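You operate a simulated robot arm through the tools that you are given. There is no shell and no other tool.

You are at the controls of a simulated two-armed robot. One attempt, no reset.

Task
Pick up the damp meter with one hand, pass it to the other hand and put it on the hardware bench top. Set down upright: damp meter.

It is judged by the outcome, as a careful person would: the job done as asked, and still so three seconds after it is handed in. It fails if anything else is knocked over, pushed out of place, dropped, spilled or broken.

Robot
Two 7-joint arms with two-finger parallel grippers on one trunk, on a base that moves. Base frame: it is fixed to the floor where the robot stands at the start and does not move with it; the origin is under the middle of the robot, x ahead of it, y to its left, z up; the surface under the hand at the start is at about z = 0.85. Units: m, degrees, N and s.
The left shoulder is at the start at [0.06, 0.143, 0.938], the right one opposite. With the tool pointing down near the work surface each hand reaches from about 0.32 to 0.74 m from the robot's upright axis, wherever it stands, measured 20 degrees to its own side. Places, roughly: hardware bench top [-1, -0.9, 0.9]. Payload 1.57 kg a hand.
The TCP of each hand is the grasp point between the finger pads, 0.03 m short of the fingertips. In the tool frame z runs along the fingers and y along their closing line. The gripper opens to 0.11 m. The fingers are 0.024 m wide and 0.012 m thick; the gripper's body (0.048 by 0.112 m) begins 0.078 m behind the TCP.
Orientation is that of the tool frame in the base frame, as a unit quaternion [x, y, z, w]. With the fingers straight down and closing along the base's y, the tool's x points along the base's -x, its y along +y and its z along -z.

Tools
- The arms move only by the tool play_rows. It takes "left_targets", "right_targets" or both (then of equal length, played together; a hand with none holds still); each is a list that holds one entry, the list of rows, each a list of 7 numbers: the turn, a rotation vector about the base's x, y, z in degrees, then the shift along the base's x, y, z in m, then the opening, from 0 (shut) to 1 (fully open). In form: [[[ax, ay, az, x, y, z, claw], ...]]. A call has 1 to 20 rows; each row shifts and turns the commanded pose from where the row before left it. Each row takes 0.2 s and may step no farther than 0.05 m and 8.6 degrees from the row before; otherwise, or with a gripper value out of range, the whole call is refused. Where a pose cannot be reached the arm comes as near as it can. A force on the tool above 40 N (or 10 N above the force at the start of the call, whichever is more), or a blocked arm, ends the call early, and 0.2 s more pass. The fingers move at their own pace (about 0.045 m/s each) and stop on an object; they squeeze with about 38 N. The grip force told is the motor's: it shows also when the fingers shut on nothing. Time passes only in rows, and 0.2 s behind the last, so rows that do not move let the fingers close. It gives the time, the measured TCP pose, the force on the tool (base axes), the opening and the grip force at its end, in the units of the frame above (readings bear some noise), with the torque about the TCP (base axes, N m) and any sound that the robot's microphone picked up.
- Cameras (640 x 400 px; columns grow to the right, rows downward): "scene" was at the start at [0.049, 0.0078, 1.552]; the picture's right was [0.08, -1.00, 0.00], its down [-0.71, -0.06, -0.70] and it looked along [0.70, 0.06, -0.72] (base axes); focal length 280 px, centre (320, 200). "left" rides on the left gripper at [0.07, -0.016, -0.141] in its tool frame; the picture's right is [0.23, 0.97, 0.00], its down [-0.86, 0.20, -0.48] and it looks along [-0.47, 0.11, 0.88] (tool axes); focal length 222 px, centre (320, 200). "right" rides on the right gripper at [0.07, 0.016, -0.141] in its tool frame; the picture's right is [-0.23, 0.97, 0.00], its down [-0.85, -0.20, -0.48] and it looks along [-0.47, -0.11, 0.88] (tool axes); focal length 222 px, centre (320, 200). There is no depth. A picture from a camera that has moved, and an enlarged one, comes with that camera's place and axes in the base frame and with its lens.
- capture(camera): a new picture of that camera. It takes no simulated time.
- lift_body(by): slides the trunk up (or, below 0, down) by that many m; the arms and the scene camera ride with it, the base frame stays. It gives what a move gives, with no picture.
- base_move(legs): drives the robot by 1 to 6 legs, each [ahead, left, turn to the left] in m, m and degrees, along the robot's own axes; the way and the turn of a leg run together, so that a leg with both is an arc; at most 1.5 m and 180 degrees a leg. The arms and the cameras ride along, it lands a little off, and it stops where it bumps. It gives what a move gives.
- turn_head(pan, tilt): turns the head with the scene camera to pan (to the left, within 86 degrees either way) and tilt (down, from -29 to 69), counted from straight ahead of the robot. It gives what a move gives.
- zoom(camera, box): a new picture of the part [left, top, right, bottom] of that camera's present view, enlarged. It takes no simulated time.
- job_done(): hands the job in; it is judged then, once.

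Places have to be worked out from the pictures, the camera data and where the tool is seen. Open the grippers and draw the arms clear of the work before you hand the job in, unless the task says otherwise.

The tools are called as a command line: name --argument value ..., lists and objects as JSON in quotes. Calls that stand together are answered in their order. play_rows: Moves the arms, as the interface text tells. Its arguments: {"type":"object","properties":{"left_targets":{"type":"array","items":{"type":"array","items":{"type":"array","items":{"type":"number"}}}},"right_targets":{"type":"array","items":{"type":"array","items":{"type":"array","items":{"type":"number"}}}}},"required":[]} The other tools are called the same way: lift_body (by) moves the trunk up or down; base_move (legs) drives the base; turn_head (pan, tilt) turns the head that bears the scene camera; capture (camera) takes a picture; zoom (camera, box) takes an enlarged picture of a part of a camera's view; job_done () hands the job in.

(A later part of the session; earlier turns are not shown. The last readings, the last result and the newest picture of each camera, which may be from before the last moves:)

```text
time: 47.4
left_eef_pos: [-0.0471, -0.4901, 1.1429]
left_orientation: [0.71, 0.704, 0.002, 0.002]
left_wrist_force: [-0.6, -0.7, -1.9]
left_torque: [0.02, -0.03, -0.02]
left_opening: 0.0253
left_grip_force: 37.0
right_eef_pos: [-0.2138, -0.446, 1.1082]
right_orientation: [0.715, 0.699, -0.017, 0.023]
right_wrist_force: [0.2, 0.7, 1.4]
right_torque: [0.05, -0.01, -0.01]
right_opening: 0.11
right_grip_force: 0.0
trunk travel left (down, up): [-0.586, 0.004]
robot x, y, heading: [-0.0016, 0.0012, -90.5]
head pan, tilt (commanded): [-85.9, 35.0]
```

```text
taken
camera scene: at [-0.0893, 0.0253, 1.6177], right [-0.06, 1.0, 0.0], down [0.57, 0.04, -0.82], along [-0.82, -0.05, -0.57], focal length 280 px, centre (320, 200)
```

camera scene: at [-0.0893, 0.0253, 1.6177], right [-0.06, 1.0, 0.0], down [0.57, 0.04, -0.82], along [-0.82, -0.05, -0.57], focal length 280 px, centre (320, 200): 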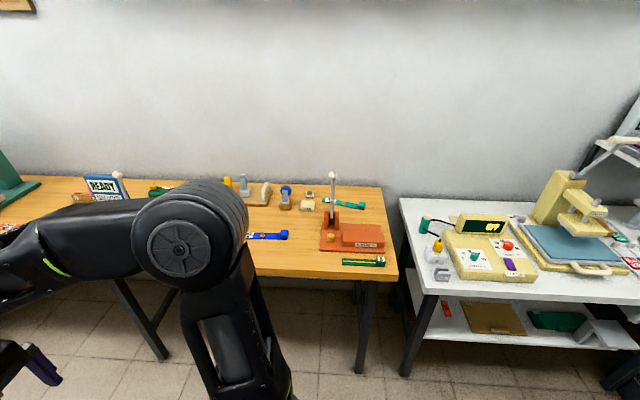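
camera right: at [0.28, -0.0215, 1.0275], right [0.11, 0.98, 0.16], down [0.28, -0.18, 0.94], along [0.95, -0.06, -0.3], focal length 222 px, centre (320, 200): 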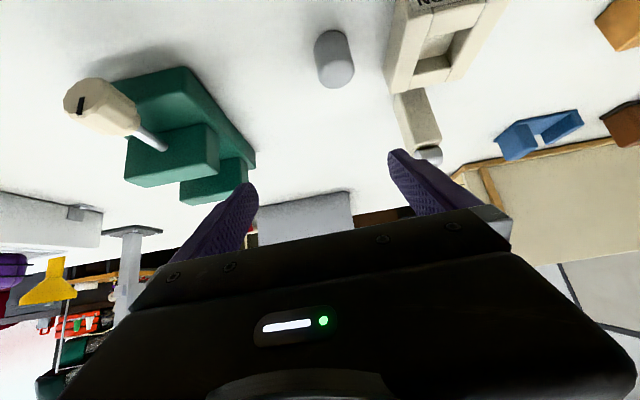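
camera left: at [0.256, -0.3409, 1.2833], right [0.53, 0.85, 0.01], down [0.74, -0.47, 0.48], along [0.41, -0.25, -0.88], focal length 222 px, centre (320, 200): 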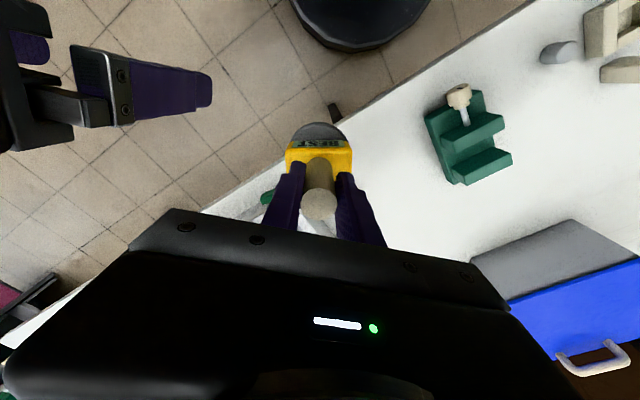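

Comparing the two heights, the rear box ends about 0.37 m behind my axis, so there is room to turn in the aisle. The bench spans y ≈ -1.7 to +0.23 with its front edge at x ≈ -0.68. I'll drive ahead along the aisle to look for free space on the bench.

base_move --legs '[[0.45, -0.12, 0]]'

turn_head --pan -86 --tilt 35

capture --camera "scene"

turn_head --pan -30 --tilt 35

capture --camera "scene"

```text
time: 50.1
left_eef_pos: [-0.1672, -0.9418, 1.1426]
left_orientation: [0.708, 0.706, 0.002, 0.001]
left_wrist_force: [-0.3, -0.1, -1.7]
left_torque: [0.01, 0.01, 0.01]
left_opening: 0.0254
left_grip_force: 36.9
right_eef_pos: [-0.3335, -0.898, 1.1065]
right_orientation: [0.713, 0.701, -0.017, 0.022]
right_wrist_force: [-0.1, -0.3, 0.3]
right_torque: [0.05, -0.04, -0.04]
right_opening: 0.11
right_grip_force: 0.0
trunk travel left (down, up): [-0.586, 0.004]
robot x, y, heading: [-0.1232, -0.4513, -90.1]
head pan, tilt (commanded): [-85.9, 35.0]
```

```text
time: 50.8
left_eef_pos: [-0.1681, -0.9405, 1.1433]
left_orientation: [0.708, 0.707, 0.001, 0.002]
left_wrist_force: [-0.2, -0.4, -2.0]
left_torque: [0.01, 0.01, -0.02]
left_opening: 0.0256
left_grip_force: 36.6
right_eef_pos: [-0.335, -0.8967, 1.108]
right_orientation: [0.713, 0.701, -0.017, 0.023]
right_wrist_force: [-0.1, -0.1, -0.6]
right_torque: [0.0, 0.02, 0.0]
right_opening: 0.1105
right_grip_force: 0.1
trunk travel left (down, up): [-0.586, 0.004]
robot x, y, heading: [-0.1241, -0.4512, -90.0]
head pan, tilt (commanded): [-85.9, 35.0]
```

```text
taken
camera scene: at [-0.2129, -0.4251, 1.6178], right [-0.07, 1.0, 0.0], down [0.57, 0.04, -0.82], along [-0.82, -0.06, -0.57], focal length 280 px, centre (320, 200)
```

scene: 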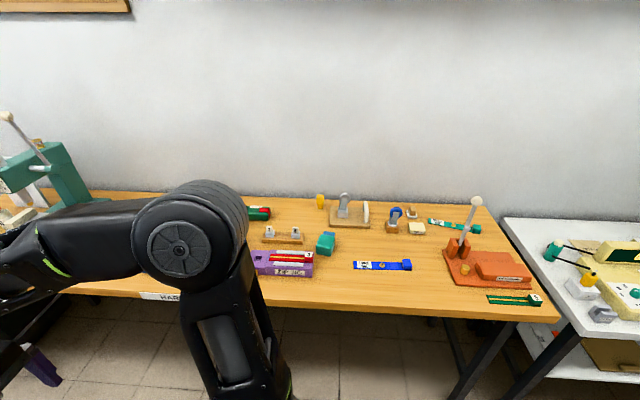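

```text
time: 52.0
left_eef_pos: [-0.1675, -0.9404, 1.1412]
left_orientation: [0.708, 0.706, 0.002, 0.002]
left_wrist_force: [0.2, 0.4, -2.3]
left_torque: [0.04, -0.01, -0.02]
left_opening: 0.0255
left_grip_force: 36.3
right_eef_pos: [-0.3333, -0.8966, 1.1089]
right_orientation: [0.713, 0.7, -0.016, 0.023]
right_wrist_force: [0.1, -0.1, 0.5]
right_torque: [0.01, -0.01, 0.03]
right_opening: 0.11
right_grip_force: 0.0
trunk travel left (down, up): [-0.586, 0.004]
robot x, y, heading: [-0.1254, -0.4514, -90.2]
head pan, tilt (commanded): [-30.0, 35.0]
```

```text
taken
camera scene: at [-0.1693, -0.4953, 1.6177], right [-0.86, 0.5, 0.0], down [0.29, 0.5, -0.82], along [-0.41, -0.71, -0.57], focal length 280 px, centre (320, 200)
```

scene: 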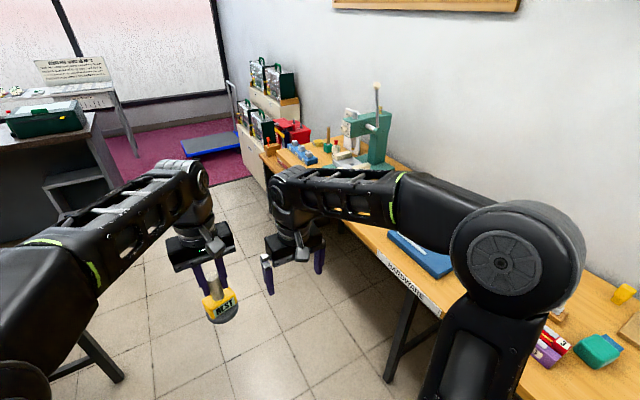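

The bench's front strip around (-0.77, -0.19), right of the blue item and left of the orange press, looks free. I'll back up along the aisle and then turn to face the bench from there.

base_move --legs '[[-0.33, -0.03, 0]]'

base_move --legs '[[0, 0, -45]]'

turn_head --pan -30 --tilt 40

capture --camera "scene"

```text
time: 54.2
left_eef_pos: [-0.1966, -0.6147, 1.1434]
left_orientation: [0.707, 0.707, 0.002, 0.002]
left_wrist_force: [-0.2, -0.6, -1.9]
left_torque: [-0.01, 0.0, 0.01]
left_opening: 0.0253
left_grip_force: 36.5
right_eef_pos: [-0.363, -0.572, 1.1082]
right_orientation: [0.713, 0.701, -0.017, 0.022]
right_wrist_force: [0.5, 0.5, 0.2]
right_torque: [-0.01, 0.0, 0.0]
right_opening: 0.1098
right_grip_force: 0.1
trunk travel left (down, up): [-0.586, 0.004]
robot x, y, heading: [-0.1503, -0.1261, -90.2]
head pan, tilt (commanded): [-30.0, 35.0]
```

```text
time: 56.6
left_eef_pos: [-0.5324, -0.4384, 1.1407]
left_orientation: [0.925, 0.38, 0.002, 0.003]
left_wrist_force: [0.6, -0.2, -1.3]
left_torque: [0.03, 0.02, 0.02]
left_opening: 0.0252
left_grip_force: 36.9
right_eef_pos: [-0.6173, -0.2894, 1.107]
right_orientation: [0.928, 0.372, -0.024, 0.014]
right_wrist_force: [-0.1, 0.0, 0.0]
right_torque: [0.0, 0.01, 0.01]
right_opening: 0.11
right_grip_force: 0.1
trunk travel left (down, up): [-0.586, 0.004]
robot x, y, heading: [-0.1504, -0.1266, -135.4]
head pan, tilt (commanded): [-30.0, 35.0]
```

```text
time: 57.3
left_eef_pos: [-0.5322, -0.4396, 1.1418]
left_orientation: [0.925, 0.38, 0.001, 0.003]
left_wrist_force: [-0.5, -0.6, -2.2]
left_torque: [0.02, -0.04, 0.01]
left_opening: 0.0253
left_grip_force: 37.1
right_eef_pos: [-0.6181, -0.2904, 1.1092]
right_orientation: [0.927, 0.373, -0.024, 0.015]
right_wrist_force: [-0.2, -0.3, -0.3]
right_torque: [-0.01, 0.03, -0.01]
right_opening: 0.1097
right_grip_force: 0.1
trunk travel left (down, up): [-0.586, 0.004]
robot x, y, heading: [-0.153, -0.127, -135.3]
head pan, tilt (commanded): [-30.0, 40.0]
```

```text
taken
camera scene: at [-0.2155, -0.1244, 1.6102], right [-0.25, 0.97, 0.0], down [0.62, 0.16, -0.77], along [-0.74, -0.19, -0.64], focal length 280 px, centre (320, 200)
```

scene: 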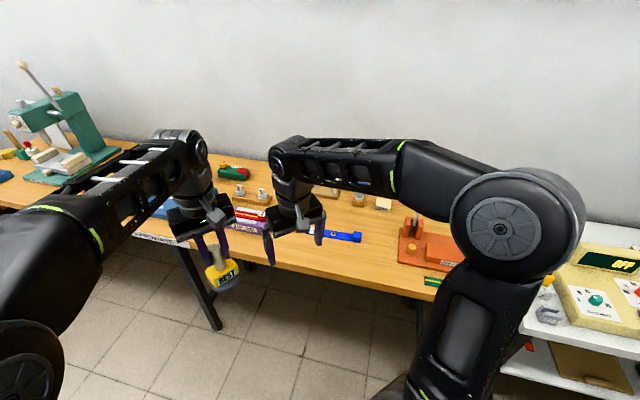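

All clear so far. I'll finish the turn to face the bench and look at the bench directly.

base_move --legs '[[0, 0, -44.5]]'

turn_head --pan 0 --tilt 45

capture --camera "scene"

capture --camera "left"

capture --camera "right"

```text
time: 59.7
left_eef_pos: [-0.6426, -0.0896, 1.1418]
left_orientation: [1.0, 0.006, 0.0, 0.003]
left_wrist_force: [-0.5, 0.5, -2.2]
left_torque: [0.01, -0.03, -0.01]
left_opening: 0.0256
left_grip_force: 36.7
right_eef_pos: [-0.6034, 0.0783, 1.1076]
right_orientation: [1.0, 0.0, -0.028, 0.005]
right_wrist_force: [-0.5, -0.7, -0.1]
right_torque: [0.03, -0.02, 0.0]
right_opening: 0.1099
right_grip_force: 0.0
trunk travel left (down, up): [-0.586, 0.004]
robot x, y, heading: [-0.1569, -0.1248, -179.4]
head pan, tilt (commanded): [-30.0, 40.0]
```

```text
time: 60.6
left_eef_pos: [-0.6437, -0.0883, 1.1426]
left_orientation: [1.0, 0.007, 0.001, 0.004]
left_wrist_force: [-0.2, 0.1, -1.9]
left_torque: [0.03, -0.03, 0.0]
left_opening: 0.0255
left_grip_force: 37.0
right_eef_pos: [-0.6033, 0.0783, 1.1076]
right_orientation: [1.0, -0.001, -0.028, 0.005]
right_wrist_force: [-0.5, 0.0, 0.2]
right_torque: [0.0, -0.01, 0.01]
right_opening: 0.1103
right_grip_force: 0.0
trunk travel left (down, up): [-0.586, 0.004]
robot x, y, heading: [-0.1559, -0.1242, -179.6]
head pan, tilt (commanded): [0.0, 45.0]
```

```text
taken
camera scene: at [-0.206, -0.1244, 1.6029], right [-0.01, 1.0, 0.0], down [0.71, 0.01, -0.71], along [-0.71, -0.01, -0.71], focal length 280 px, centre (320, 200)
```

scene: 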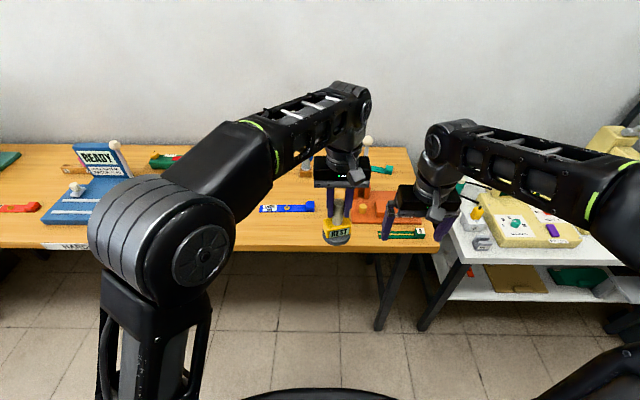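

```text
taken
camera left: at [-0.5733, -0.0714, 1.2832], right [0.24, -0.97, 0.01], down [-0.85, -0.21, 0.48], along [-0.46, -0.12, -0.88], focal length 222 px, centre (320, 200)
```

left: 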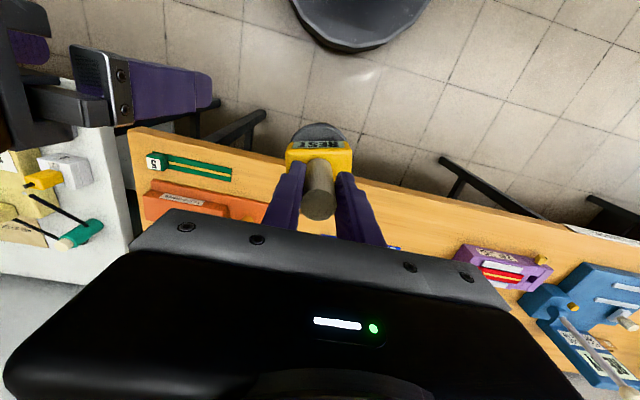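

```text
taken
camera right: at [-0.5261, 0.0632, 1.2447], right [-0.23, -0.97, 0.02], down [-0.83, 0.2, 0.52], along [-0.51, 0.1, -0.85], focal length 222 px, centre (320, 200)
```

right: 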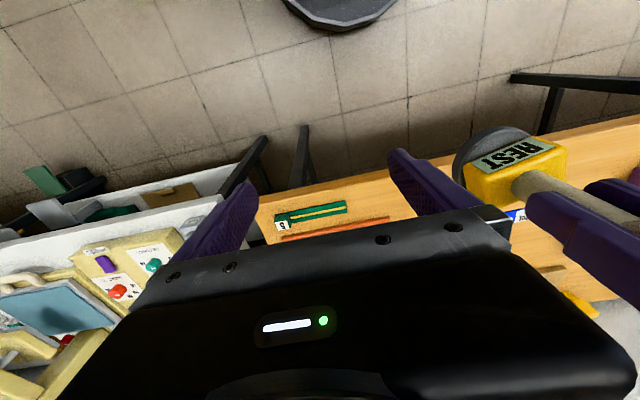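

I face the bench: front edge at x ≈ -0.70, blue item's front at x ≈ -0.85 (y -0.34 to -0.15), and the orange press starts at y ≈ -0.02. The spot (-0.775, -0.19) is free, so I'll drive forward 0.13 and left 0.10 to bring the meter over it.

base_move --legs '[[0.13, 0.1, 0]]'

capture --camera "scene"

capture --camera "left"

capture --camera "right"

```text
time: 62.1
left_eef_pos: [-0.775, -0.1888, 1.1416]
left_orientation: [1.0, 0.006, 0.0, 0.003]
left_wrist_force: [0.1, -0.4, -1.9]
left_torque: [0.04, -0.01, 0.03]
left_opening: 0.0254
left_grip_force: 36.3
right_eef_pos: [-0.7339, -0.0212, 1.1079]
right_orientation: [1.0, -0.001, -0.027, 0.005]
right_wrist_force: [-0.2, 0.4, -1.2]
right_torque: [0.02, -0.03, 0.0]
right_opening: 0.11
right_grip_force: 0.1
trunk travel left (down, up): [-0.586, 0.004]
robot x, y, heading: [-0.2801, -0.225, -179.5]
head pan, tilt (commanded): [0.0, 45.0]
```

```text
taken
camera scene: at [-0.3375, -0.2256, 1.6029], right [-0.01, 1.0, 0.0], down [0.71, 0.01, -0.71], along [-0.71, -0.01, -0.71], focal length 280 px, centre (320, 200)
```

scene: 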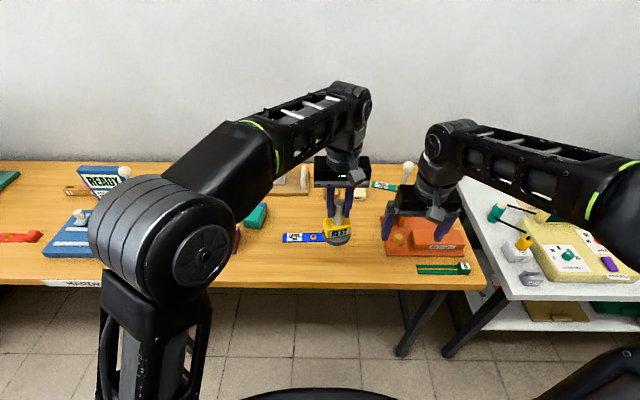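

```text
taken
camera left: at [-0.7044, -0.1716, 1.2828], right [0.24, -0.97, 0.01], down [-0.85, -0.21, 0.48], along [-0.46, -0.12, -0.88], focal length 222 px, centre (320, 200)
```

left: 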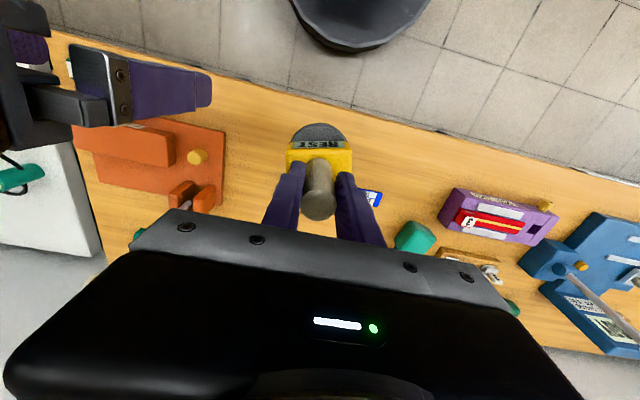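

```text
taken
camera right: at [-0.6569, -0.0369, 1.2444], right [-0.23, -0.97, 0.02], down [-0.83, 0.21, 0.52], along [-0.51, 0.1, -0.85], focal length 222 px, centre (320, 200)
```

right: 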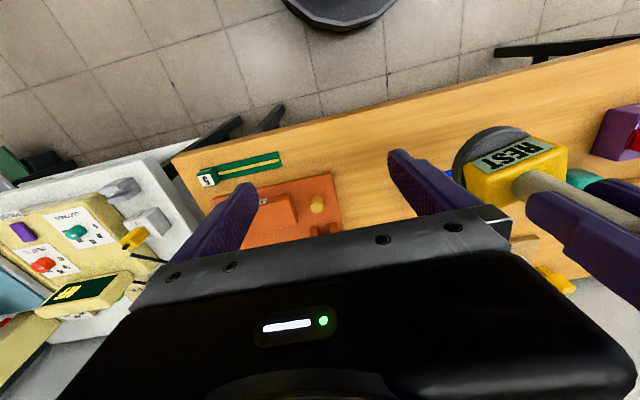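

The meter hovers at (-0.775, -0.189), with the bare bench between the front edge and the blue item below it. I'll lower it part way and check.

play_rows --left_targets '[[[0, 0, 0, 0, 0, -0.02, 0], [0, 0, 0, 0, 0, -0.025, 0], [0, 0, 0, 0, 0, -0.025, 0], [0, 0, 0, 0, 0, -0.02, 0], [0, 0, 0, 0, 0, 0, 0]]]'

zoom --camera "scene" --box '[250, 170, 430, 300]'

zoom --camera "right" --box '[380, 60, 640, 260]'

capture --camera "left"

```text
time: 63.3
left_eef_pos: [-0.7732, -0.1881, 1.0525]
left_orientation: [1.0, 0.006, 0.0, 0.004]
left_wrist_force: [-0.4, 0.8, -1.2]
left_torque: [-0.01, -0.01, 0.05]
left_opening: 0.0253
left_grip_force: 36.7
right_eef_pos: [-0.733, -0.0223, 1.1092]
right_orientation: [1.0, -0.002, -0.028, 0.004]
right_wrist_force: [0.2, -0.2, 0.6]
right_torque: [0.02, 0.0, -0.02]
right_opening: 0.11
right_grip_force: 0.0
trunk travel left (down, up): [-0.586, 0.004]
robot x, y, heading: [-0.2824, -0.2224, -179.1]
head pan, tilt (commanded): [0.0, 45.0]
```

```text
3.08 times, centred on (340, 235) of scene
camera zoom: at [-0.336, -0.2246, 1.6029], right [-0.01, 1.0, 0.0], down [0.71, 0.01, -0.71], along [-0.71, -0.01, -0.71], focal length 863 px, centre (258, 92)
```

zoom: 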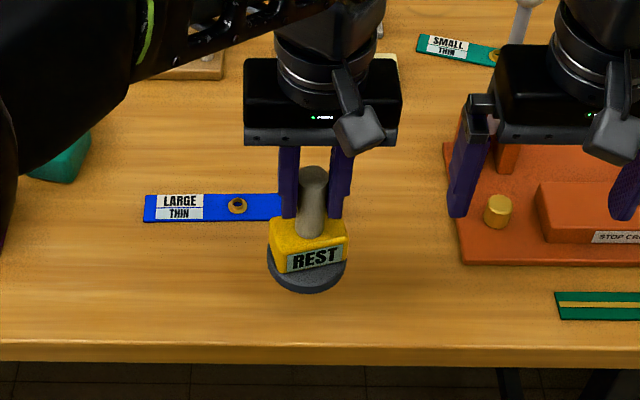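

```text
2.00 times, centred on (510, 160) of right
camera zoom: at [-0.6557, -0.0362, 1.2447], right [-0.23, -0.97, 0.02], down [-0.83, 0.21, 0.52], along [-0.51, 0.1, -0.85], focal length 444 px, centre (-60, 280)
```

zoom: 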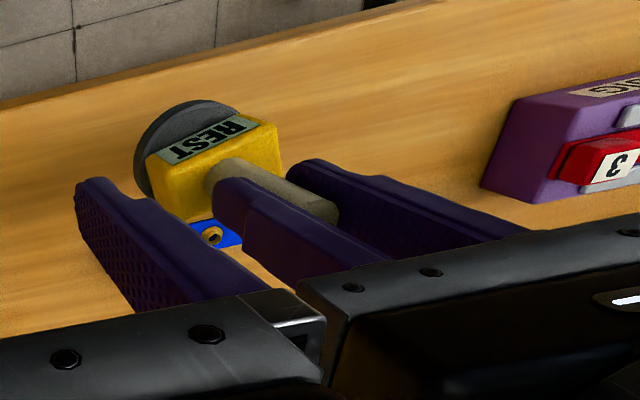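

```text
taken
camera left: at [-0.704, -0.1694, 1.1923], right [0.24, -0.97, 0.01], down [-0.85, -0.21, 0.48], along [-0.46, -0.12, -0.88], focal length 222 px, centre (320, 200)
```

left: 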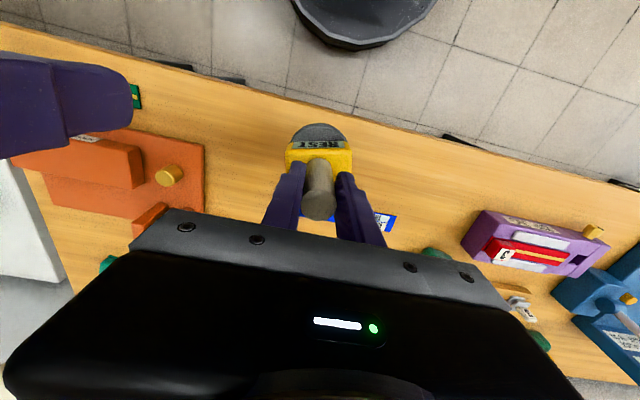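

The meter is still level and hanging over clear wood, its bottom at about z 0.94. I'll lower another 3 cm and then approach contact in small steps.

play_rows --left_targets '[[[0, 0, 0, 0, 0, -0.01, 0], [0, 0, 0, 0, 0, -0.008, 0], [0, 0, 0, 0, 0, -0.008, 0], [0, 0, 0, 0, 0, 0, 0]]]'

zoom --camera "scene" --box '[290, 200, 390, 270]'

zoom --camera "right" --box '[380, 60, 640, 260]'

```text
time: 64.3
left_eef_pos: [-0.7742, -0.1875, 1.0254]
left_orientation: [1.0, 0.006, 0.0, 0.003]
left_wrist_force: [-0.1, -0.2, -2.3]
left_torque: [0.01, -0.02, 0.01]
left_opening: 0.0255
left_grip_force: 37.4
right_eef_pos: [-0.7332, -0.0196, 1.1087]
right_orientation: [1.0, -0.002, -0.028, 0.005]
right_wrist_force: [0.5, 0.0, 0.0]
right_torque: [0.05, 0.02, 0.02]
right_opening: 0.1099
right_grip_force: 0.1
trunk travel left (down, up): [-0.586, 0.004]
robot x, y, heading: [-0.2843, -0.2284, -179.3]
head pan, tilt (commanded): [0.0, 45.0]
```

```text
5.71 times, centred on (340, 235) of scene
camera zoom: at [-0.3361, -0.2246, 1.6029], right [-0.01, 1.0, 0.0], down [0.71, 0.01, -0.71], along [-0.71, -0.01, -0.71], focal length 1602 px, centre (206, 0)
```

zoom: 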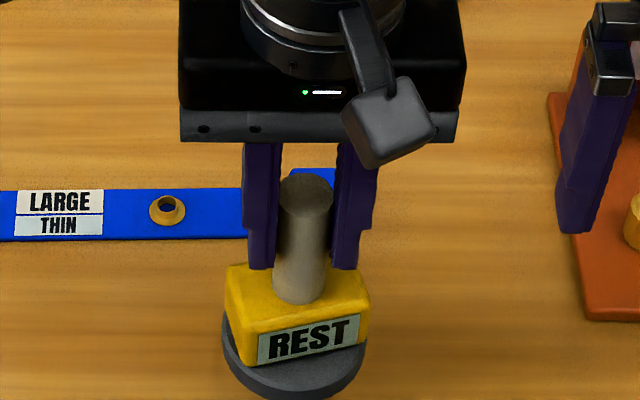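

```text
2.00 times, centred on (510, 160) of right
camera zoom: at [-0.6558, -0.0362, 1.2447], right [-0.23, -0.97, 0.02], down [-0.83, 0.21, 0.52], along [-0.51, 0.1, -0.85], focal length 444 px, centre (-60, 280)
```

zoom: 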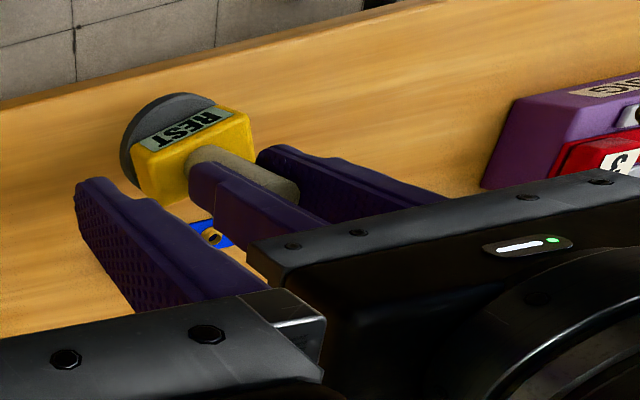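

The handle is vertical and the meter is only slightly yawed; its bottom is about 1 cm above the bench. I'll descend in 3 mm steps while watching the force.

play_rows --left_targets '[[[0, 0, 0, 0, 0, -0.003, 0], [0, 0, 0, 0, 0, -0.003, 0], [0, 0, 0, 0, 0, -0.003, 0], [0, 0, 0, 0, 0, 0, 0]]]'

zoom --camera "scene" --box '[290, 200, 390, 270]'

```text
time: 65.3
left_eef_pos: [-0.7728, -0.1884, 1.0166]
left_orientation: [1.0, 0.006, 0.001, 0.003]
left_wrist_force: [-0.2, 0.5, -1.5]
left_torque: [0.05, 0.02, -0.01]
left_opening: 0.0254
left_grip_force: 37.0
right_eef_pos: [-0.7335, -0.0208, 1.1076]
right_orientation: [1.0, -0.002, -0.028, 0.005]
right_wrist_force: [-0.1, -1.0, -0.3]
right_torque: [-0.02, 0.01, -0.03]
right_opening: 0.11
right_grip_force: 0.1
trunk travel left (down, up): [-0.586, 0.004]
robot x, y, heading: [-0.2843, -0.2278, -179.1]
head pan, tilt (commanded): [0.0, 45.0]
```

```text
5.71 times, centred on (340, 235) of scene
camera zoom: at [-0.3361, -0.2246, 1.6029], right [-0.01, 1.0, 0.0], down [0.71, 0.01, -0.71], along [-0.71, -0.01, -0.71], focal length 1602 px, centre (206, 0)
```

zoom: 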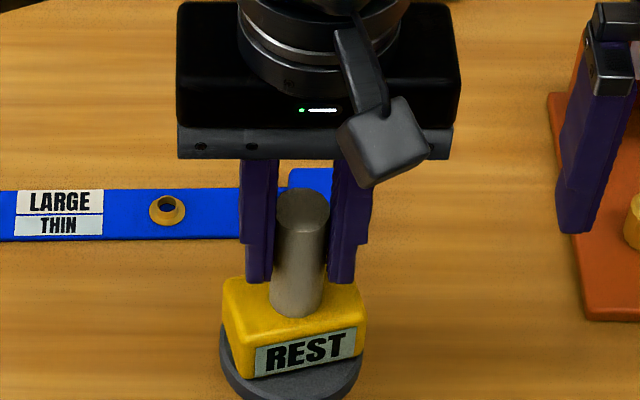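

No contact yet (force still about -1.5 N, the weight only). I'll continue down in 2 mm steps.

play_rows --left_targets '[[[0, 0, 0, 0, 0, -0.002, 0], [0, 0, 0, 0, 0, -0.002, 0], [0, 0, 0, 0, 0, 0, 0]]]'

zoom --camera "right" --box '[400, 80, 560, 180]'

```text
time: 66.1
left_eef_pos: [-0.7734, -0.1881, 1.012]
left_orientation: [1.0, 0.006, -0.001, 0.004]
left_wrist_force: [0.9, 0.4, -2.5]
left_torque: [0.02, 0.0, 0.02]
left_opening: 0.0254
left_grip_force: 37.2
right_eef_pos: [-0.7339, -0.0202, 1.1077]
right_orientation: [1.0, -0.001, -0.028, 0.004]
right_wrist_force: [0.0, 0.1, 0.1]
right_torque: [0.0, 0.01, 0.02]
right_opening: 0.1096
right_grip_force: 0.0
trunk travel left (down, up): [-0.586, 0.004]
robot x, y, heading: [-0.2835, -0.2264, -179.3]
head pan, tilt (commanded): [0.0, 45.0]
```

```text
4.00 times, centred on (480, 130) of right
camera zoom: at [-0.6558, -0.0362, 1.2447], right [-0.23, -0.97, 0.02], down [-0.83, 0.21, 0.52], along [-0.51, 0.1, -0.85], focal length 888 px, centre (-320, 480)
```

zoom: 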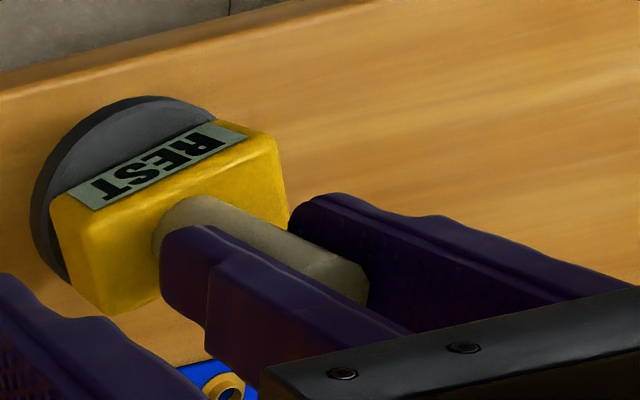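

Still no contact. I'll keep stepping down 2 mm at a time.

play_rows --left_targets '[[[0, 0, 0, 0, 0, -0.002, 0], [0, 0, 0, 0, 0, 0, 0]]]'

play_rows --left_targets '[[[0, 0, 0, 0, 0, -0.002, 0], [0, 0, 0, 0, 0, 0, 0]]]'

```text
time: 66.7
left_eef_pos: [-0.7737, -0.1875, 1.0103]
left_orientation: [1.0, 0.007, 0.0, 0.004]
left_wrist_force: [-0.5, 0.4, -2.1]
left_torque: [0.0, -0.03, 0.0]
left_opening: 0.0251
left_grip_force: 37.3
right_eef_pos: [-0.7328, -0.0213, 1.1079]
right_orientation: [1.0, -0.001, -0.028, 0.004]
right_wrist_force: [0.0, 0.4, -0.7]
right_torque: [-0.01, -0.02, 0.0]
right_opening: 0.1101
right_grip_force: 0.1
trunk travel left (down, up): [-0.586, 0.004]
robot x, y, heading: [-0.2797, -0.2237, -179.3]
head pan, tilt (commanded): [0.0, 45.0]
```

```text
time: 67.3
left_eef_pos: [-0.7737, -0.1887, 1.0079]
left_orientation: [1.0, 0.006, -0.001, 0.004]
left_wrist_force: [-1.1, 0.7, -1.7]
left_torque: [-0.01, -0.03, -0.02]
left_opening: 0.0253
left_grip_force: 37.0
right_eef_pos: [-0.7327, -0.0205, 1.1076]
right_orientation: [1.0, -0.002, -0.029, 0.004]
right_wrist_force: [0.4, -0.7, 0.6]
right_torque: [0.0, 0.0, 0.01]
right_opening: 0.1099
right_grip_force: 0.0
trunk travel left (down, up): [-0.586, 0.004]
robot x, y, heading: [-0.282, -0.2247, -179.3]
head pan, tilt (commanded): [0.0, 45.0]
```

No contact at TCP z 1.008; the bench must be slightly lower than 0.9. Continuing gently.

play_rows --left_targets '[[[0, 0, 0, 0, 0, -0.002, 0], [0, 0, 0, 0, 0, -0.002, 0], [0, 0, 0, 0, 0, 0, 0]]]'

play_rows --left_targets '[[[0, 0, 0, 0, 0, -0.002, 0], [0, 0, 0, 0, 0, -0.002, 0], [0, 0, 0, 0, 0, 0, 0]]]'

capture --camera "scene"

zoom --camera "right" --box '[400, 80, 560, 180]'

```text
time: 68.1
left_eef_pos: [-0.7733, -0.1899, 1.0057]
left_orientation: [1.0, 0.006, 0.002, 0.004]
left_wrist_force: [0.1, -0.7, -1.8]
left_torque: [0.02, 0.04, -0.02]
left_opening: 0.0253
left_grip_force: 36.3
right_eef_pos: [-0.7332, -0.0207, 1.1081]
right_orientation: [1.0, -0.002, -0.028, 0.004]
right_wrist_force: [0.6, 0.1, 0.4]
right_torque: [0.03, -0.03, -0.02]
right_opening: 0.11
right_grip_force: 0.1
trunk travel left (down, up): [-0.586, 0.004]
robot x, y, heading: [-0.2821, -0.2227, -179.2]
head pan, tilt (commanded): [0.0, 45.0]
```

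```text
time: 68.9
left_eef_pos: [-0.7744, -0.1881, 1.0006]
left_orientation: [1.0, 0.006, 0.0, 0.004]
left_wrist_force: [0.3, 0.5, -2.3]
left_torque: [0.0, 0.03, 0.02]
left_opening: 0.0255
left_grip_force: 36.5
right_eef_pos: [-0.733, -0.0215, 1.1078]
right_orientation: [1.0, -0.001, -0.027, 0.004]
right_wrist_force: [0.1, 0.9, 0.7]
right_torque: [-0.01, -0.01, -0.01]
right_opening: 0.1099
right_grip_force: 0.0
trunk travel left (down, up): [-0.586, 0.004]
robot x, y, heading: [-0.2821, -0.2275, -179.2]
head pan, tilt (commanded): [0.0, 45.0]
```

```text
taken
camera scene: at [-0.3361, -0.2246, 1.6029], right [-0.01, 1.0, 0.0], down [0.71, 0.01, -0.71], along [-0.71, -0.01, -0.71], focal length 280 px, centre (320, 200)
```

scene: 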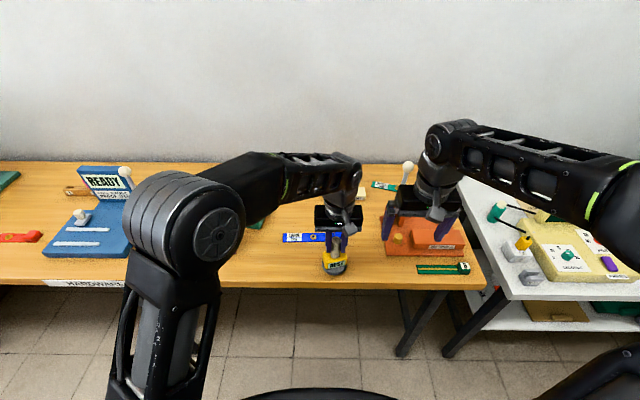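

```text
4.00 times, centred on (480, 130) of right
camera zoom: at [-0.6558, -0.0362, 1.2447], right [-0.23, -0.97, 0.02], down [-0.83, 0.21, 0.52], along [-0.51, 0.1, -0.85], focal length 888 px, centre (-320, 480)
```

zoom: 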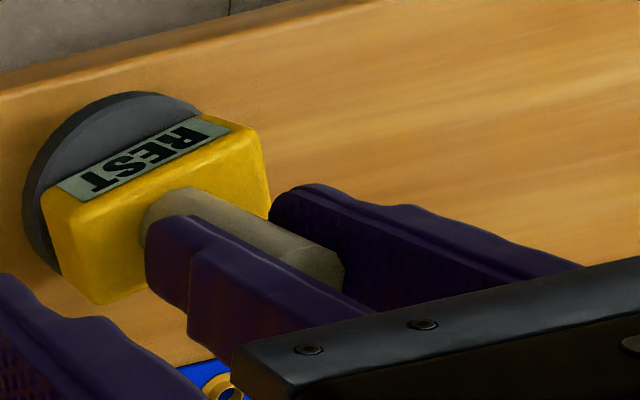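

Still free at TCP z 1.0006. I'll keep going down in the same small steps, checking the force each time.

play_rows --left_targets '[[[0, 0, 0, 0, 0, -0.002, 0], [0, 0, 0, 0, 0, -0.002, 0], [0, 0, 0, 0, 0, 0, 0]]]'

play_rows --left_targets '[[[0, 0, 0, 0, 0, -0.002, 0], [0, 0, 0, 0, 0, -0.002, 0], [0, 0, 0, 0, 0, 0, 0]]]'

zoom --camera "scene" --box '[280, 210, 400, 300]'

```text
time: 69.7
left_eef_pos: [-0.7742, -0.1895, 0.9976]
left_orientation: [1.0, 0.006, 0.0, 0.004]
left_wrist_force: [-0.9, -0.4, -2.8]
left_torque: [0.0, -0.02, -0.01]
left_opening: 0.0257
left_grip_force: 36.8
right_eef_pos: [-0.7336, -0.0209, 1.1071]
right_orientation: [1.0, -0.001, -0.028, 0.004]
right_wrist_force: [-0.6, 0.0, 0.4]
right_torque: [0.0, -0.01, -0.02]
right_opening: 0.1099
right_grip_force: 0.1
trunk travel left (down, up): [-0.586, 0.004]
robot x, y, heading: [-0.2828, -0.226, -179.2]
head pan, tilt (commanded): [0.0, 45.0]
```

```text
time: 70.5
left_eef_pos: [-0.7735, -0.1885, 0.993]
left_orientation: [1.0, 0.006, 0.0, 0.003]
left_wrist_force: [-0.4, -0.7, -2.5]
left_torque: [0.02, 0.01, 0.02]
left_opening: 0.0253
left_grip_force: 37.3
right_eef_pos: [-0.7327, -0.0221, 1.1073]
right_orientation: [1.0, -0.002, -0.028, 0.004]
right_wrist_force: [0.4, -0.1, 0.0]
right_torque: [0.01, 0.02, 0.01]
right_opening: 0.1101
right_grip_force: 0.0
trunk travel left (down, up): [-0.586, 0.004]
robot x, y, heading: [-0.2815, -0.2279, -179.3]
head pan, tilt (commanded): [0.0, 45.0]
```

```text
4.44 times, centred on (340, 255) of scene
camera zoom: at [-0.3362, -0.2246, 1.6029], right [-0.01, 1.0, 0.0], down [0.71, 0.01, -0.71], along [-0.71, -0.01, -0.71], focal length 1246 px, centre (231, -44)
```

zoom: 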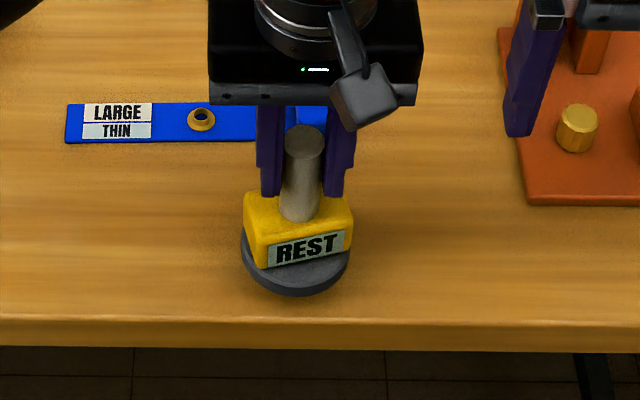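

Triangulating the brass ring on the blue item with two cameras gives z ≈ 0.865, so the bench top is nearer 0.85. Contact should come around TCP z 0.96; I'll go down to 0.972 in slightly larger steps.

play_rows --left_targets '[[[0, 0, 0, 0, 0, -0.004, 0], [0, 0, 0, 0, 0, -0.004, 0], [0, 0, 0, 0, 0, -0.004, 0], [0, 0, 0, 0, 0, -0.004, 0], [0, 0, 0, 0, 0, 0, 0]]]'

zoom --camera "scene" --box '[280, 210, 400, 300]'

zoom --camera "right" --box '[400, 60, 560, 180]'

```text
time: 71.7
left_eef_pos: [-0.7738, -0.1891, 0.9772]
left_orientation: [1.0, 0.006, 0.002, 0.004]
left_wrist_force: [0.6, -0.2, -1.7]
left_torque: [0.01, 0.0, -0.02]
left_opening: 0.0251
left_grip_force: 36.9
right_eef_pos: [-0.7339, -0.0213, 1.1079]
right_orientation: [1.0, -0.002, -0.028, 0.004]
right_wrist_force: [0.3, -0.6, 0.1]
right_torque: [-0.02, -0.02, -0.01]
right_opening: 0.1099
right_grip_force: 0.1
trunk travel left (down, up): [-0.586, 0.004]
robot x, y, heading: [-0.2807, -0.2244, -179.3]
head pan, tilt (commanded): [0.0, 45.0]
```

```text
4.44 times, centred on (340, 255) of scene
camera zoom: at [-0.3361, -0.2246, 1.6029], right [-0.01, 1.0, 0.0], down [0.71, 0.01, -0.71], along [-0.71, -0.01, -0.71], focal length 1246 px, centre (231, -44)
```

zoom: 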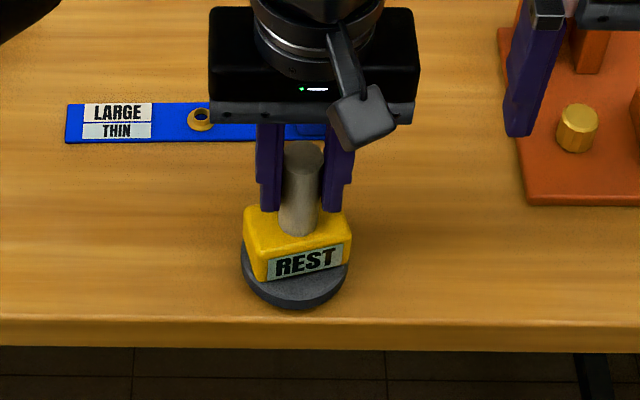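

```text
3.33 times, centred on (480, 120) of right
camera zoom: at [-0.6558, -0.0362, 1.2447], right [-0.23, -0.97, 0.02], down [-0.83, 0.21, 0.52], along [-0.51, 0.1, -0.85], focal length 740 px, centre (-213, 467)
```

zoom: 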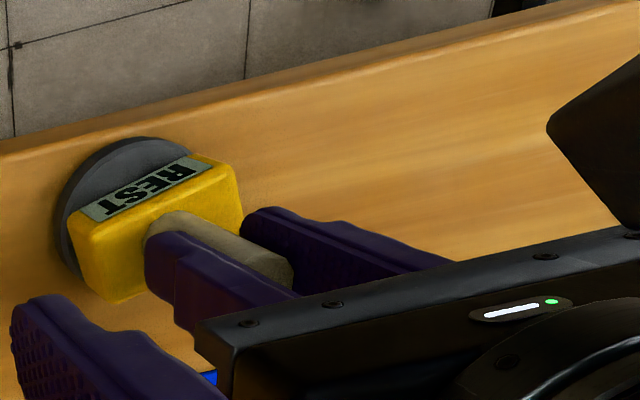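

Important correction: with the bench at z ≈ 0.85, its front edge is at x ≈ -0.74, so the disc would overhang where it is now. I'll raise a little, move the right hand away to the right, and retarget the meter to about (-0.825, -0.125), in the gap between the blue item and the orange press.

play_rows --left_targets '[[[0, 0, 0, 0, 0, 0.015, 0], [0, 0, 0, 0, 0, 0.015, 0], [0, 0, 0, 0, 0, 0, 0], [0, 0, 0, 0, 0, 0, 0], [0, 0, 0, 0, 0, 0, 0]]]' --right_targets '[[[0, 0, 0, 0.01, 0.03, 0, 0.5], [0, 0, 0, 0.01, 0.03, 0, 0.2], [0, 0, 0, 0, 0.03, 0, 0.1], [0, 0, 0, 0, 0.03, 0, 0.1], [0, 0, 0, 0, 0, 0, 0.1]]]'

capture --camera "scene"

capture --camera "right"

capture --camera "left"

```text
time: 72.9
left_eef_pos: [-0.775, -0.1879, 1.0075]
left_orientation: [1.0, 0.006, 0.0, 0.003]
left_wrist_force: [-0.3, 0.0, -1.6]
left_torque: [-0.03, -0.01, 0.0]
left_opening: 0.0257
left_grip_force: 37.0
right_eef_pos: [-0.7124, 0.0994, 1.1076]
right_orientation: [1.0, -0.002, -0.027, 0.004]
right_wrist_force: [-0.5, 0.2, 0.6]
right_torque: [0.02, 0.03, 0.0]
right_opening: 0.0109
right_grip_force: 0.0
trunk travel left (down, up): [-0.586, 0.004]
robot x, y, heading: [-0.2784, -0.2241, -179.2]
head pan, tilt (commanded): [0.0, 45.0]
```

```text
taken
camera scene: at [-0.3362, -0.2248, 1.6029], right [-0.01, 1.0, 0.0], down [0.71, 0.01, -0.71], along [-0.71, -0.01, -0.71], focal length 280 px, centre (320, 200)
```

scene: 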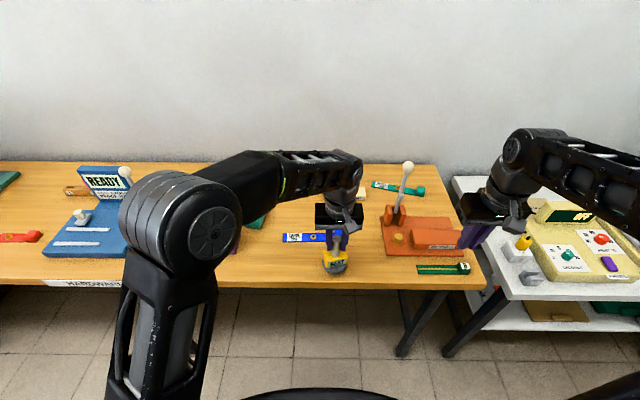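

```text
taken
camera right: at [-0.6351, 0.084, 1.244], right [-0.23, -0.97, 0.02], down [-0.83, 0.21, 0.52], along [-0.51, 0.1, -0.85], focal length 222 px, centre (320, 200)
```

right: 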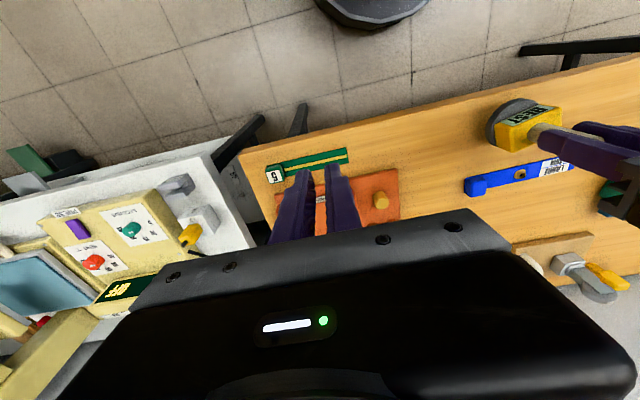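

```text
taken
camera left: at [-0.7034, -0.1708, 1.1484], right [0.24, -0.97, 0.01], down [-0.85, -0.21, 0.48], along [-0.46, -0.12, -0.88], focal length 222 px, centre (320, 200)
```

left: 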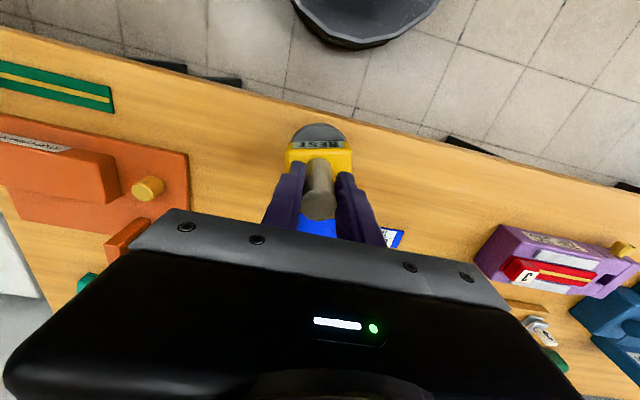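

The right-hand camera now gives a clear view: blue item's end at (-0.89, -0.156), orange edge at y ≈ -0.027, bench edge at x ≈ -0.735. I'll move the meter to (-0.825, -0.115), which has at least 4 cm clearance all round.

play_rows --left_targets '[[[0, 0, 0, -0.0125, 0.018, 0, 0], [0, 0, 0, -0.0125, 0.018, 0, 0], [0, 0, 0, -0.0125, 0.018, 0, 0], [0, 0, 0, -0.0125, 0.018, 0, 0], [0, 0, 0, 0, 0, 0, 0]]]'

capture --camera "right"

zoom --camera "scene" --box '[280, 170, 440, 290]'

```text
time: 74.1
left_eef_pos: [-0.8247, -0.1162, 1.0061]
left_orientation: [1.0, 0.007, 0.0, 0.002]
left_wrist_force: [-0.7, 0.1, -2.2]
left_torque: [0.02, 0.0, 0.0]
left_opening: 0.0252
left_grip_force: 36.3
right_eef_pos: [-0.7117, 0.0992, 1.1076]
right_orientation: [1.0, -0.001, -0.028, 0.005]
right_wrist_force: [0.2, -1.1, 0.6]
right_torque: [-0.01, -0.03, -0.02]
right_opening: 0.011
right_grip_force: 0.2
trunk travel left (down, up): [-0.586, 0.004]
robot x, y, heading: [-0.2805, -0.2259, -179.3]
head pan, tilt (commanded): [0.0, 45.0]
```

```text
taken
camera right: at [-0.6349, 0.0837, 1.2441], right [-0.23, -0.97, 0.02], down [-0.83, 0.21, 0.52], along [-0.51, 0.1, -0.85], focal length 222 px, centre (320, 200)
```

right: 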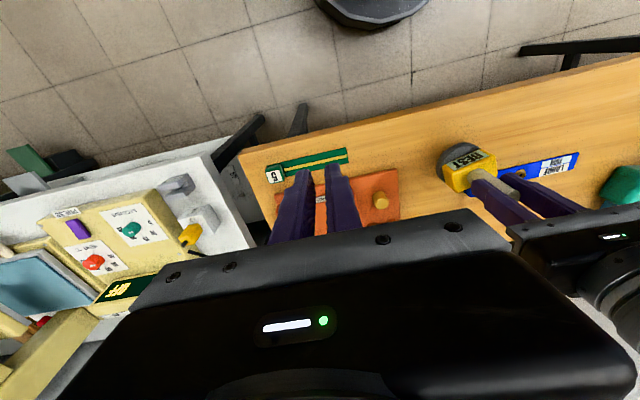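

```text
3.33 times, centred on (360, 230) of scene
camera zoom: at [-0.3359, -0.2249, 1.6029], right [-0.01, 1.0, 0.0], down [0.71, 0.01, -0.71], along [-0.71, -0.01, -0.71], focal length 934 px, centre (187, 100)
```

zoom: 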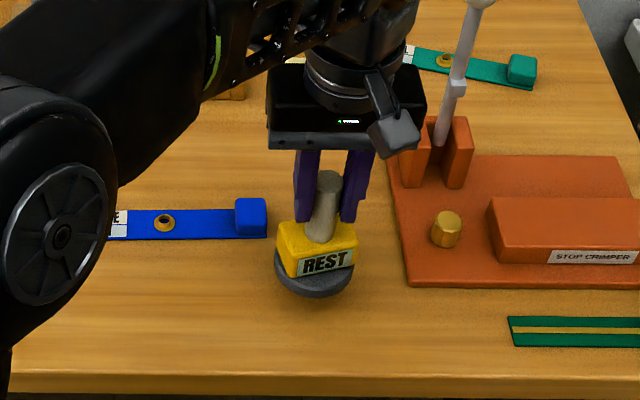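

The meter is over clear wood between the two items, with good margins. Lowering 3 cm and then in 2 mm steps until contact.

play_rows --left_targets '[[[0, 0, 0, 0, 0, -0.006, 0], [0, 0, 0, 0, 0, -0.006, 0], [0, 0, 0, 0, 0, -0.006, 0], [0, 0, 0, 0, 0, -0.006, 0], [0, 0, 0, 0, 0, -0.006, 0], [0, 0, 0, 0, 0, 0, 0]]]'

play_rows --left_targets '[[[0, 0, 0, 0, 0, -0.002, 0], [0, 0, 0, 0, 0, -0.002, 0], [0, 0, 0, 0, 0, 0, 0]]]'

zoom --camera "scene" --box '[280, 170, 440, 290]'

zoom --camera "right" --box '[400, 100, 560, 200]'

```text
time: 75.5
left_eef_pos: [-0.8227, -0.117, 0.9769]
left_orientation: [1.0, 0.006, 0.001, 0.004]
left_wrist_force: [-0.2, -0.4, -1.8]
left_torque: [0.0, -0.07, -0.01]
left_opening: 0.0255
left_grip_force: 36.3
right_eef_pos: [-0.712, 0.0993, 1.1068]
right_orientation: [1.0, -0.002, -0.029, 0.004]
right_wrist_force: [-0.1, -0.3, -0.8]
right_torque: [-0.03, -0.01, 0.01]
right_opening: 0.011
right_grip_force: 0.0
trunk travel left (down, up): [-0.586, 0.004]
robot x, y, heading: [-0.2846, -0.2267, -179.4]
head pan, tilt (commanded): [0.0, 45.0]
```

```text
time: 76.3
left_eef_pos: [-0.8242, -0.1167, 0.9714]
left_orientation: [1.0, 0.006, 0.0, 0.003]
left_wrist_force: [-0.5, -1.0, -1.8]
left_torque: [-0.01, -0.02, -0.04]
left_opening: 0.0255
left_grip_force: 36.6
right_eef_pos: [-0.7129, 0.0992, 1.1077]
right_orientation: [1.0, -0.001, -0.029, 0.005]
right_wrist_force: [0.0, -0.9, -0.2]
right_torque: [0.02, -0.01, 0.01]
right_opening: 0.011
right_grip_force: 0.0
trunk travel left (down, up): [-0.586, 0.004]
robot x, y, heading: [-0.2797, -0.2274, -179.2]
head pan, tilt (commanded): [0.0, 45.0]
```

```text
3.33 times, centred on (360, 230) of scene
camera zoom: at [-0.3362, -0.2245, 1.6029], right [-0.01, 1.0, 0.0], down [0.71, 0.01, -0.71], along [-0.71, -0.01, -0.71], focal length 934 px, centre (187, 100)
```

zoom: 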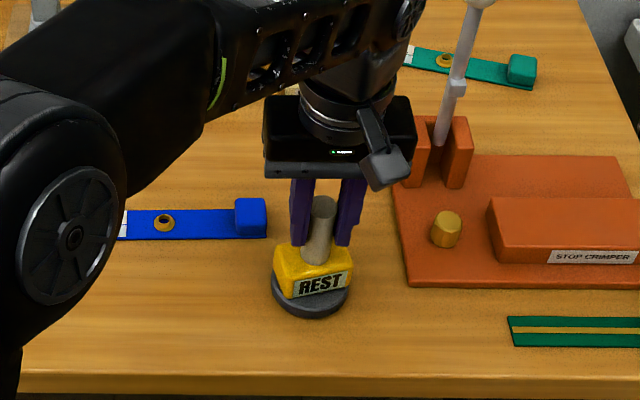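

```text
4.00 times, centred on (480, 150) of right
camera zoom: at [-0.6351, 0.084, 1.2439], right [-0.23, -0.97, 0.02], down [-0.83, 0.21, 0.52], along [-0.51, 0.1, -0.85], focal length 888 px, centre (-320, 400)
```

zoom: 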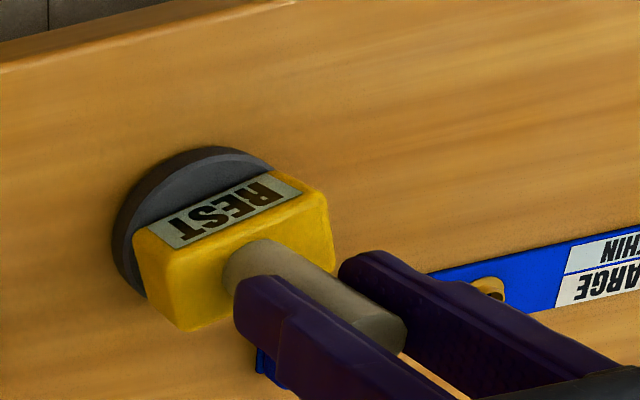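

The disc is very close to the wood now. Continuing in 2 mm steps, looking for a change in vertical force.

play_rows --left_targets '[[[0, 0, 0, 0, 0, -0.002, 0], [0, 0, 0, 0, 0, -0.002, 0], [0, 0, 0, 0, 0, 0, 0]]]'

play_rows --left_targets '[[[0, 0, 0, 0, 0, -0.002, 0], [0, 0, 0, 0, 0, 0, 0]]]'

play_rows --left_targets '[[[0, 0, 0, 0, 0, -0.002, 0], [0, 0, 0, 0, 0, 0, 0]]]'

```text
time: 77.1
left_eef_pos: [-0.8236, -0.1156, 0.9707]
left_orientation: [1.0, 0.007, -0.001, 0.002]
left_wrist_force: [-0.5, -2.3, 16.1]
left_torque: [0.06, -0.46, 0.01]
left_opening: 0.0253
left_grip_force: 36.6
right_eef_pos: [-0.7103, 0.0982, 1.1082]
right_orientation: [1.0, -0.001, -0.028, 0.005]
right_wrist_force: [-0.3, 0.5, -0.6]
right_torque: [0.01, 0.0, -0.03]
right_opening: 0.0108
right_grip_force: 0.2
trunk travel left (down, up): [-0.586, 0.004]
robot x, y, heading: [-0.2805, -0.2273, -179.2]
head pan, tilt (commanded): [0.0, 45.0]
```

```text
time: 77.7
left_eef_pos: [-0.8244, -0.1171, 0.9698]
left_orientation: [1.0, 0.008, -0.003, 0.002]
left_wrist_force: [-6.0, -2.5, 32.8]
left_torque: [0.07, -0.04, -0.02]
left_opening: 0.0255
left_grip_force: 36.5
right_eef_pos: [-0.7107, 0.0975, 1.1078]
right_orientation: [1.0, -0.002, -0.028, 0.004]
right_wrist_force: [0.5, -0.5, -0.5]
right_torque: [0.0, 0.0, 0.02]
right_opening: 0.0109
right_grip_force: 0.0
trunk travel left (down, up): [-0.586, 0.004]
robot x, y, heading: [-0.2837, -0.2261, -179.2]
head pan, tilt (commanded): [0.0, 45.0]
```

```text
time: 78.3
left_eef_pos: [-0.8237, -0.1178, 0.9675]
left_orientation: [1.0, 0.007, -0.002, 0.002]
left_wrist_force: [-7.1, -3.9, 32.7]
left_torque: [0.1, 0.34, 0.02]
left_opening: 0.0254
left_grip_force: 36.2
right_eef_pos: [-0.7111, 0.0976, 1.109]
right_orientation: [1.0, -0.002, -0.027, 0.004]
right_wrist_force: [0.4, 0.7, 0.6]
right_torque: [-0.03, 0.01, 0.03]
right_opening: 0.0111
right_grip_force: 0.0
trunk travel left (down, up): [-0.586, 0.004]
robot x, y, heading: [-0.2862, -0.2262, -179.3]
head pan, tilt (commanded): [0.0, 45.0]
```

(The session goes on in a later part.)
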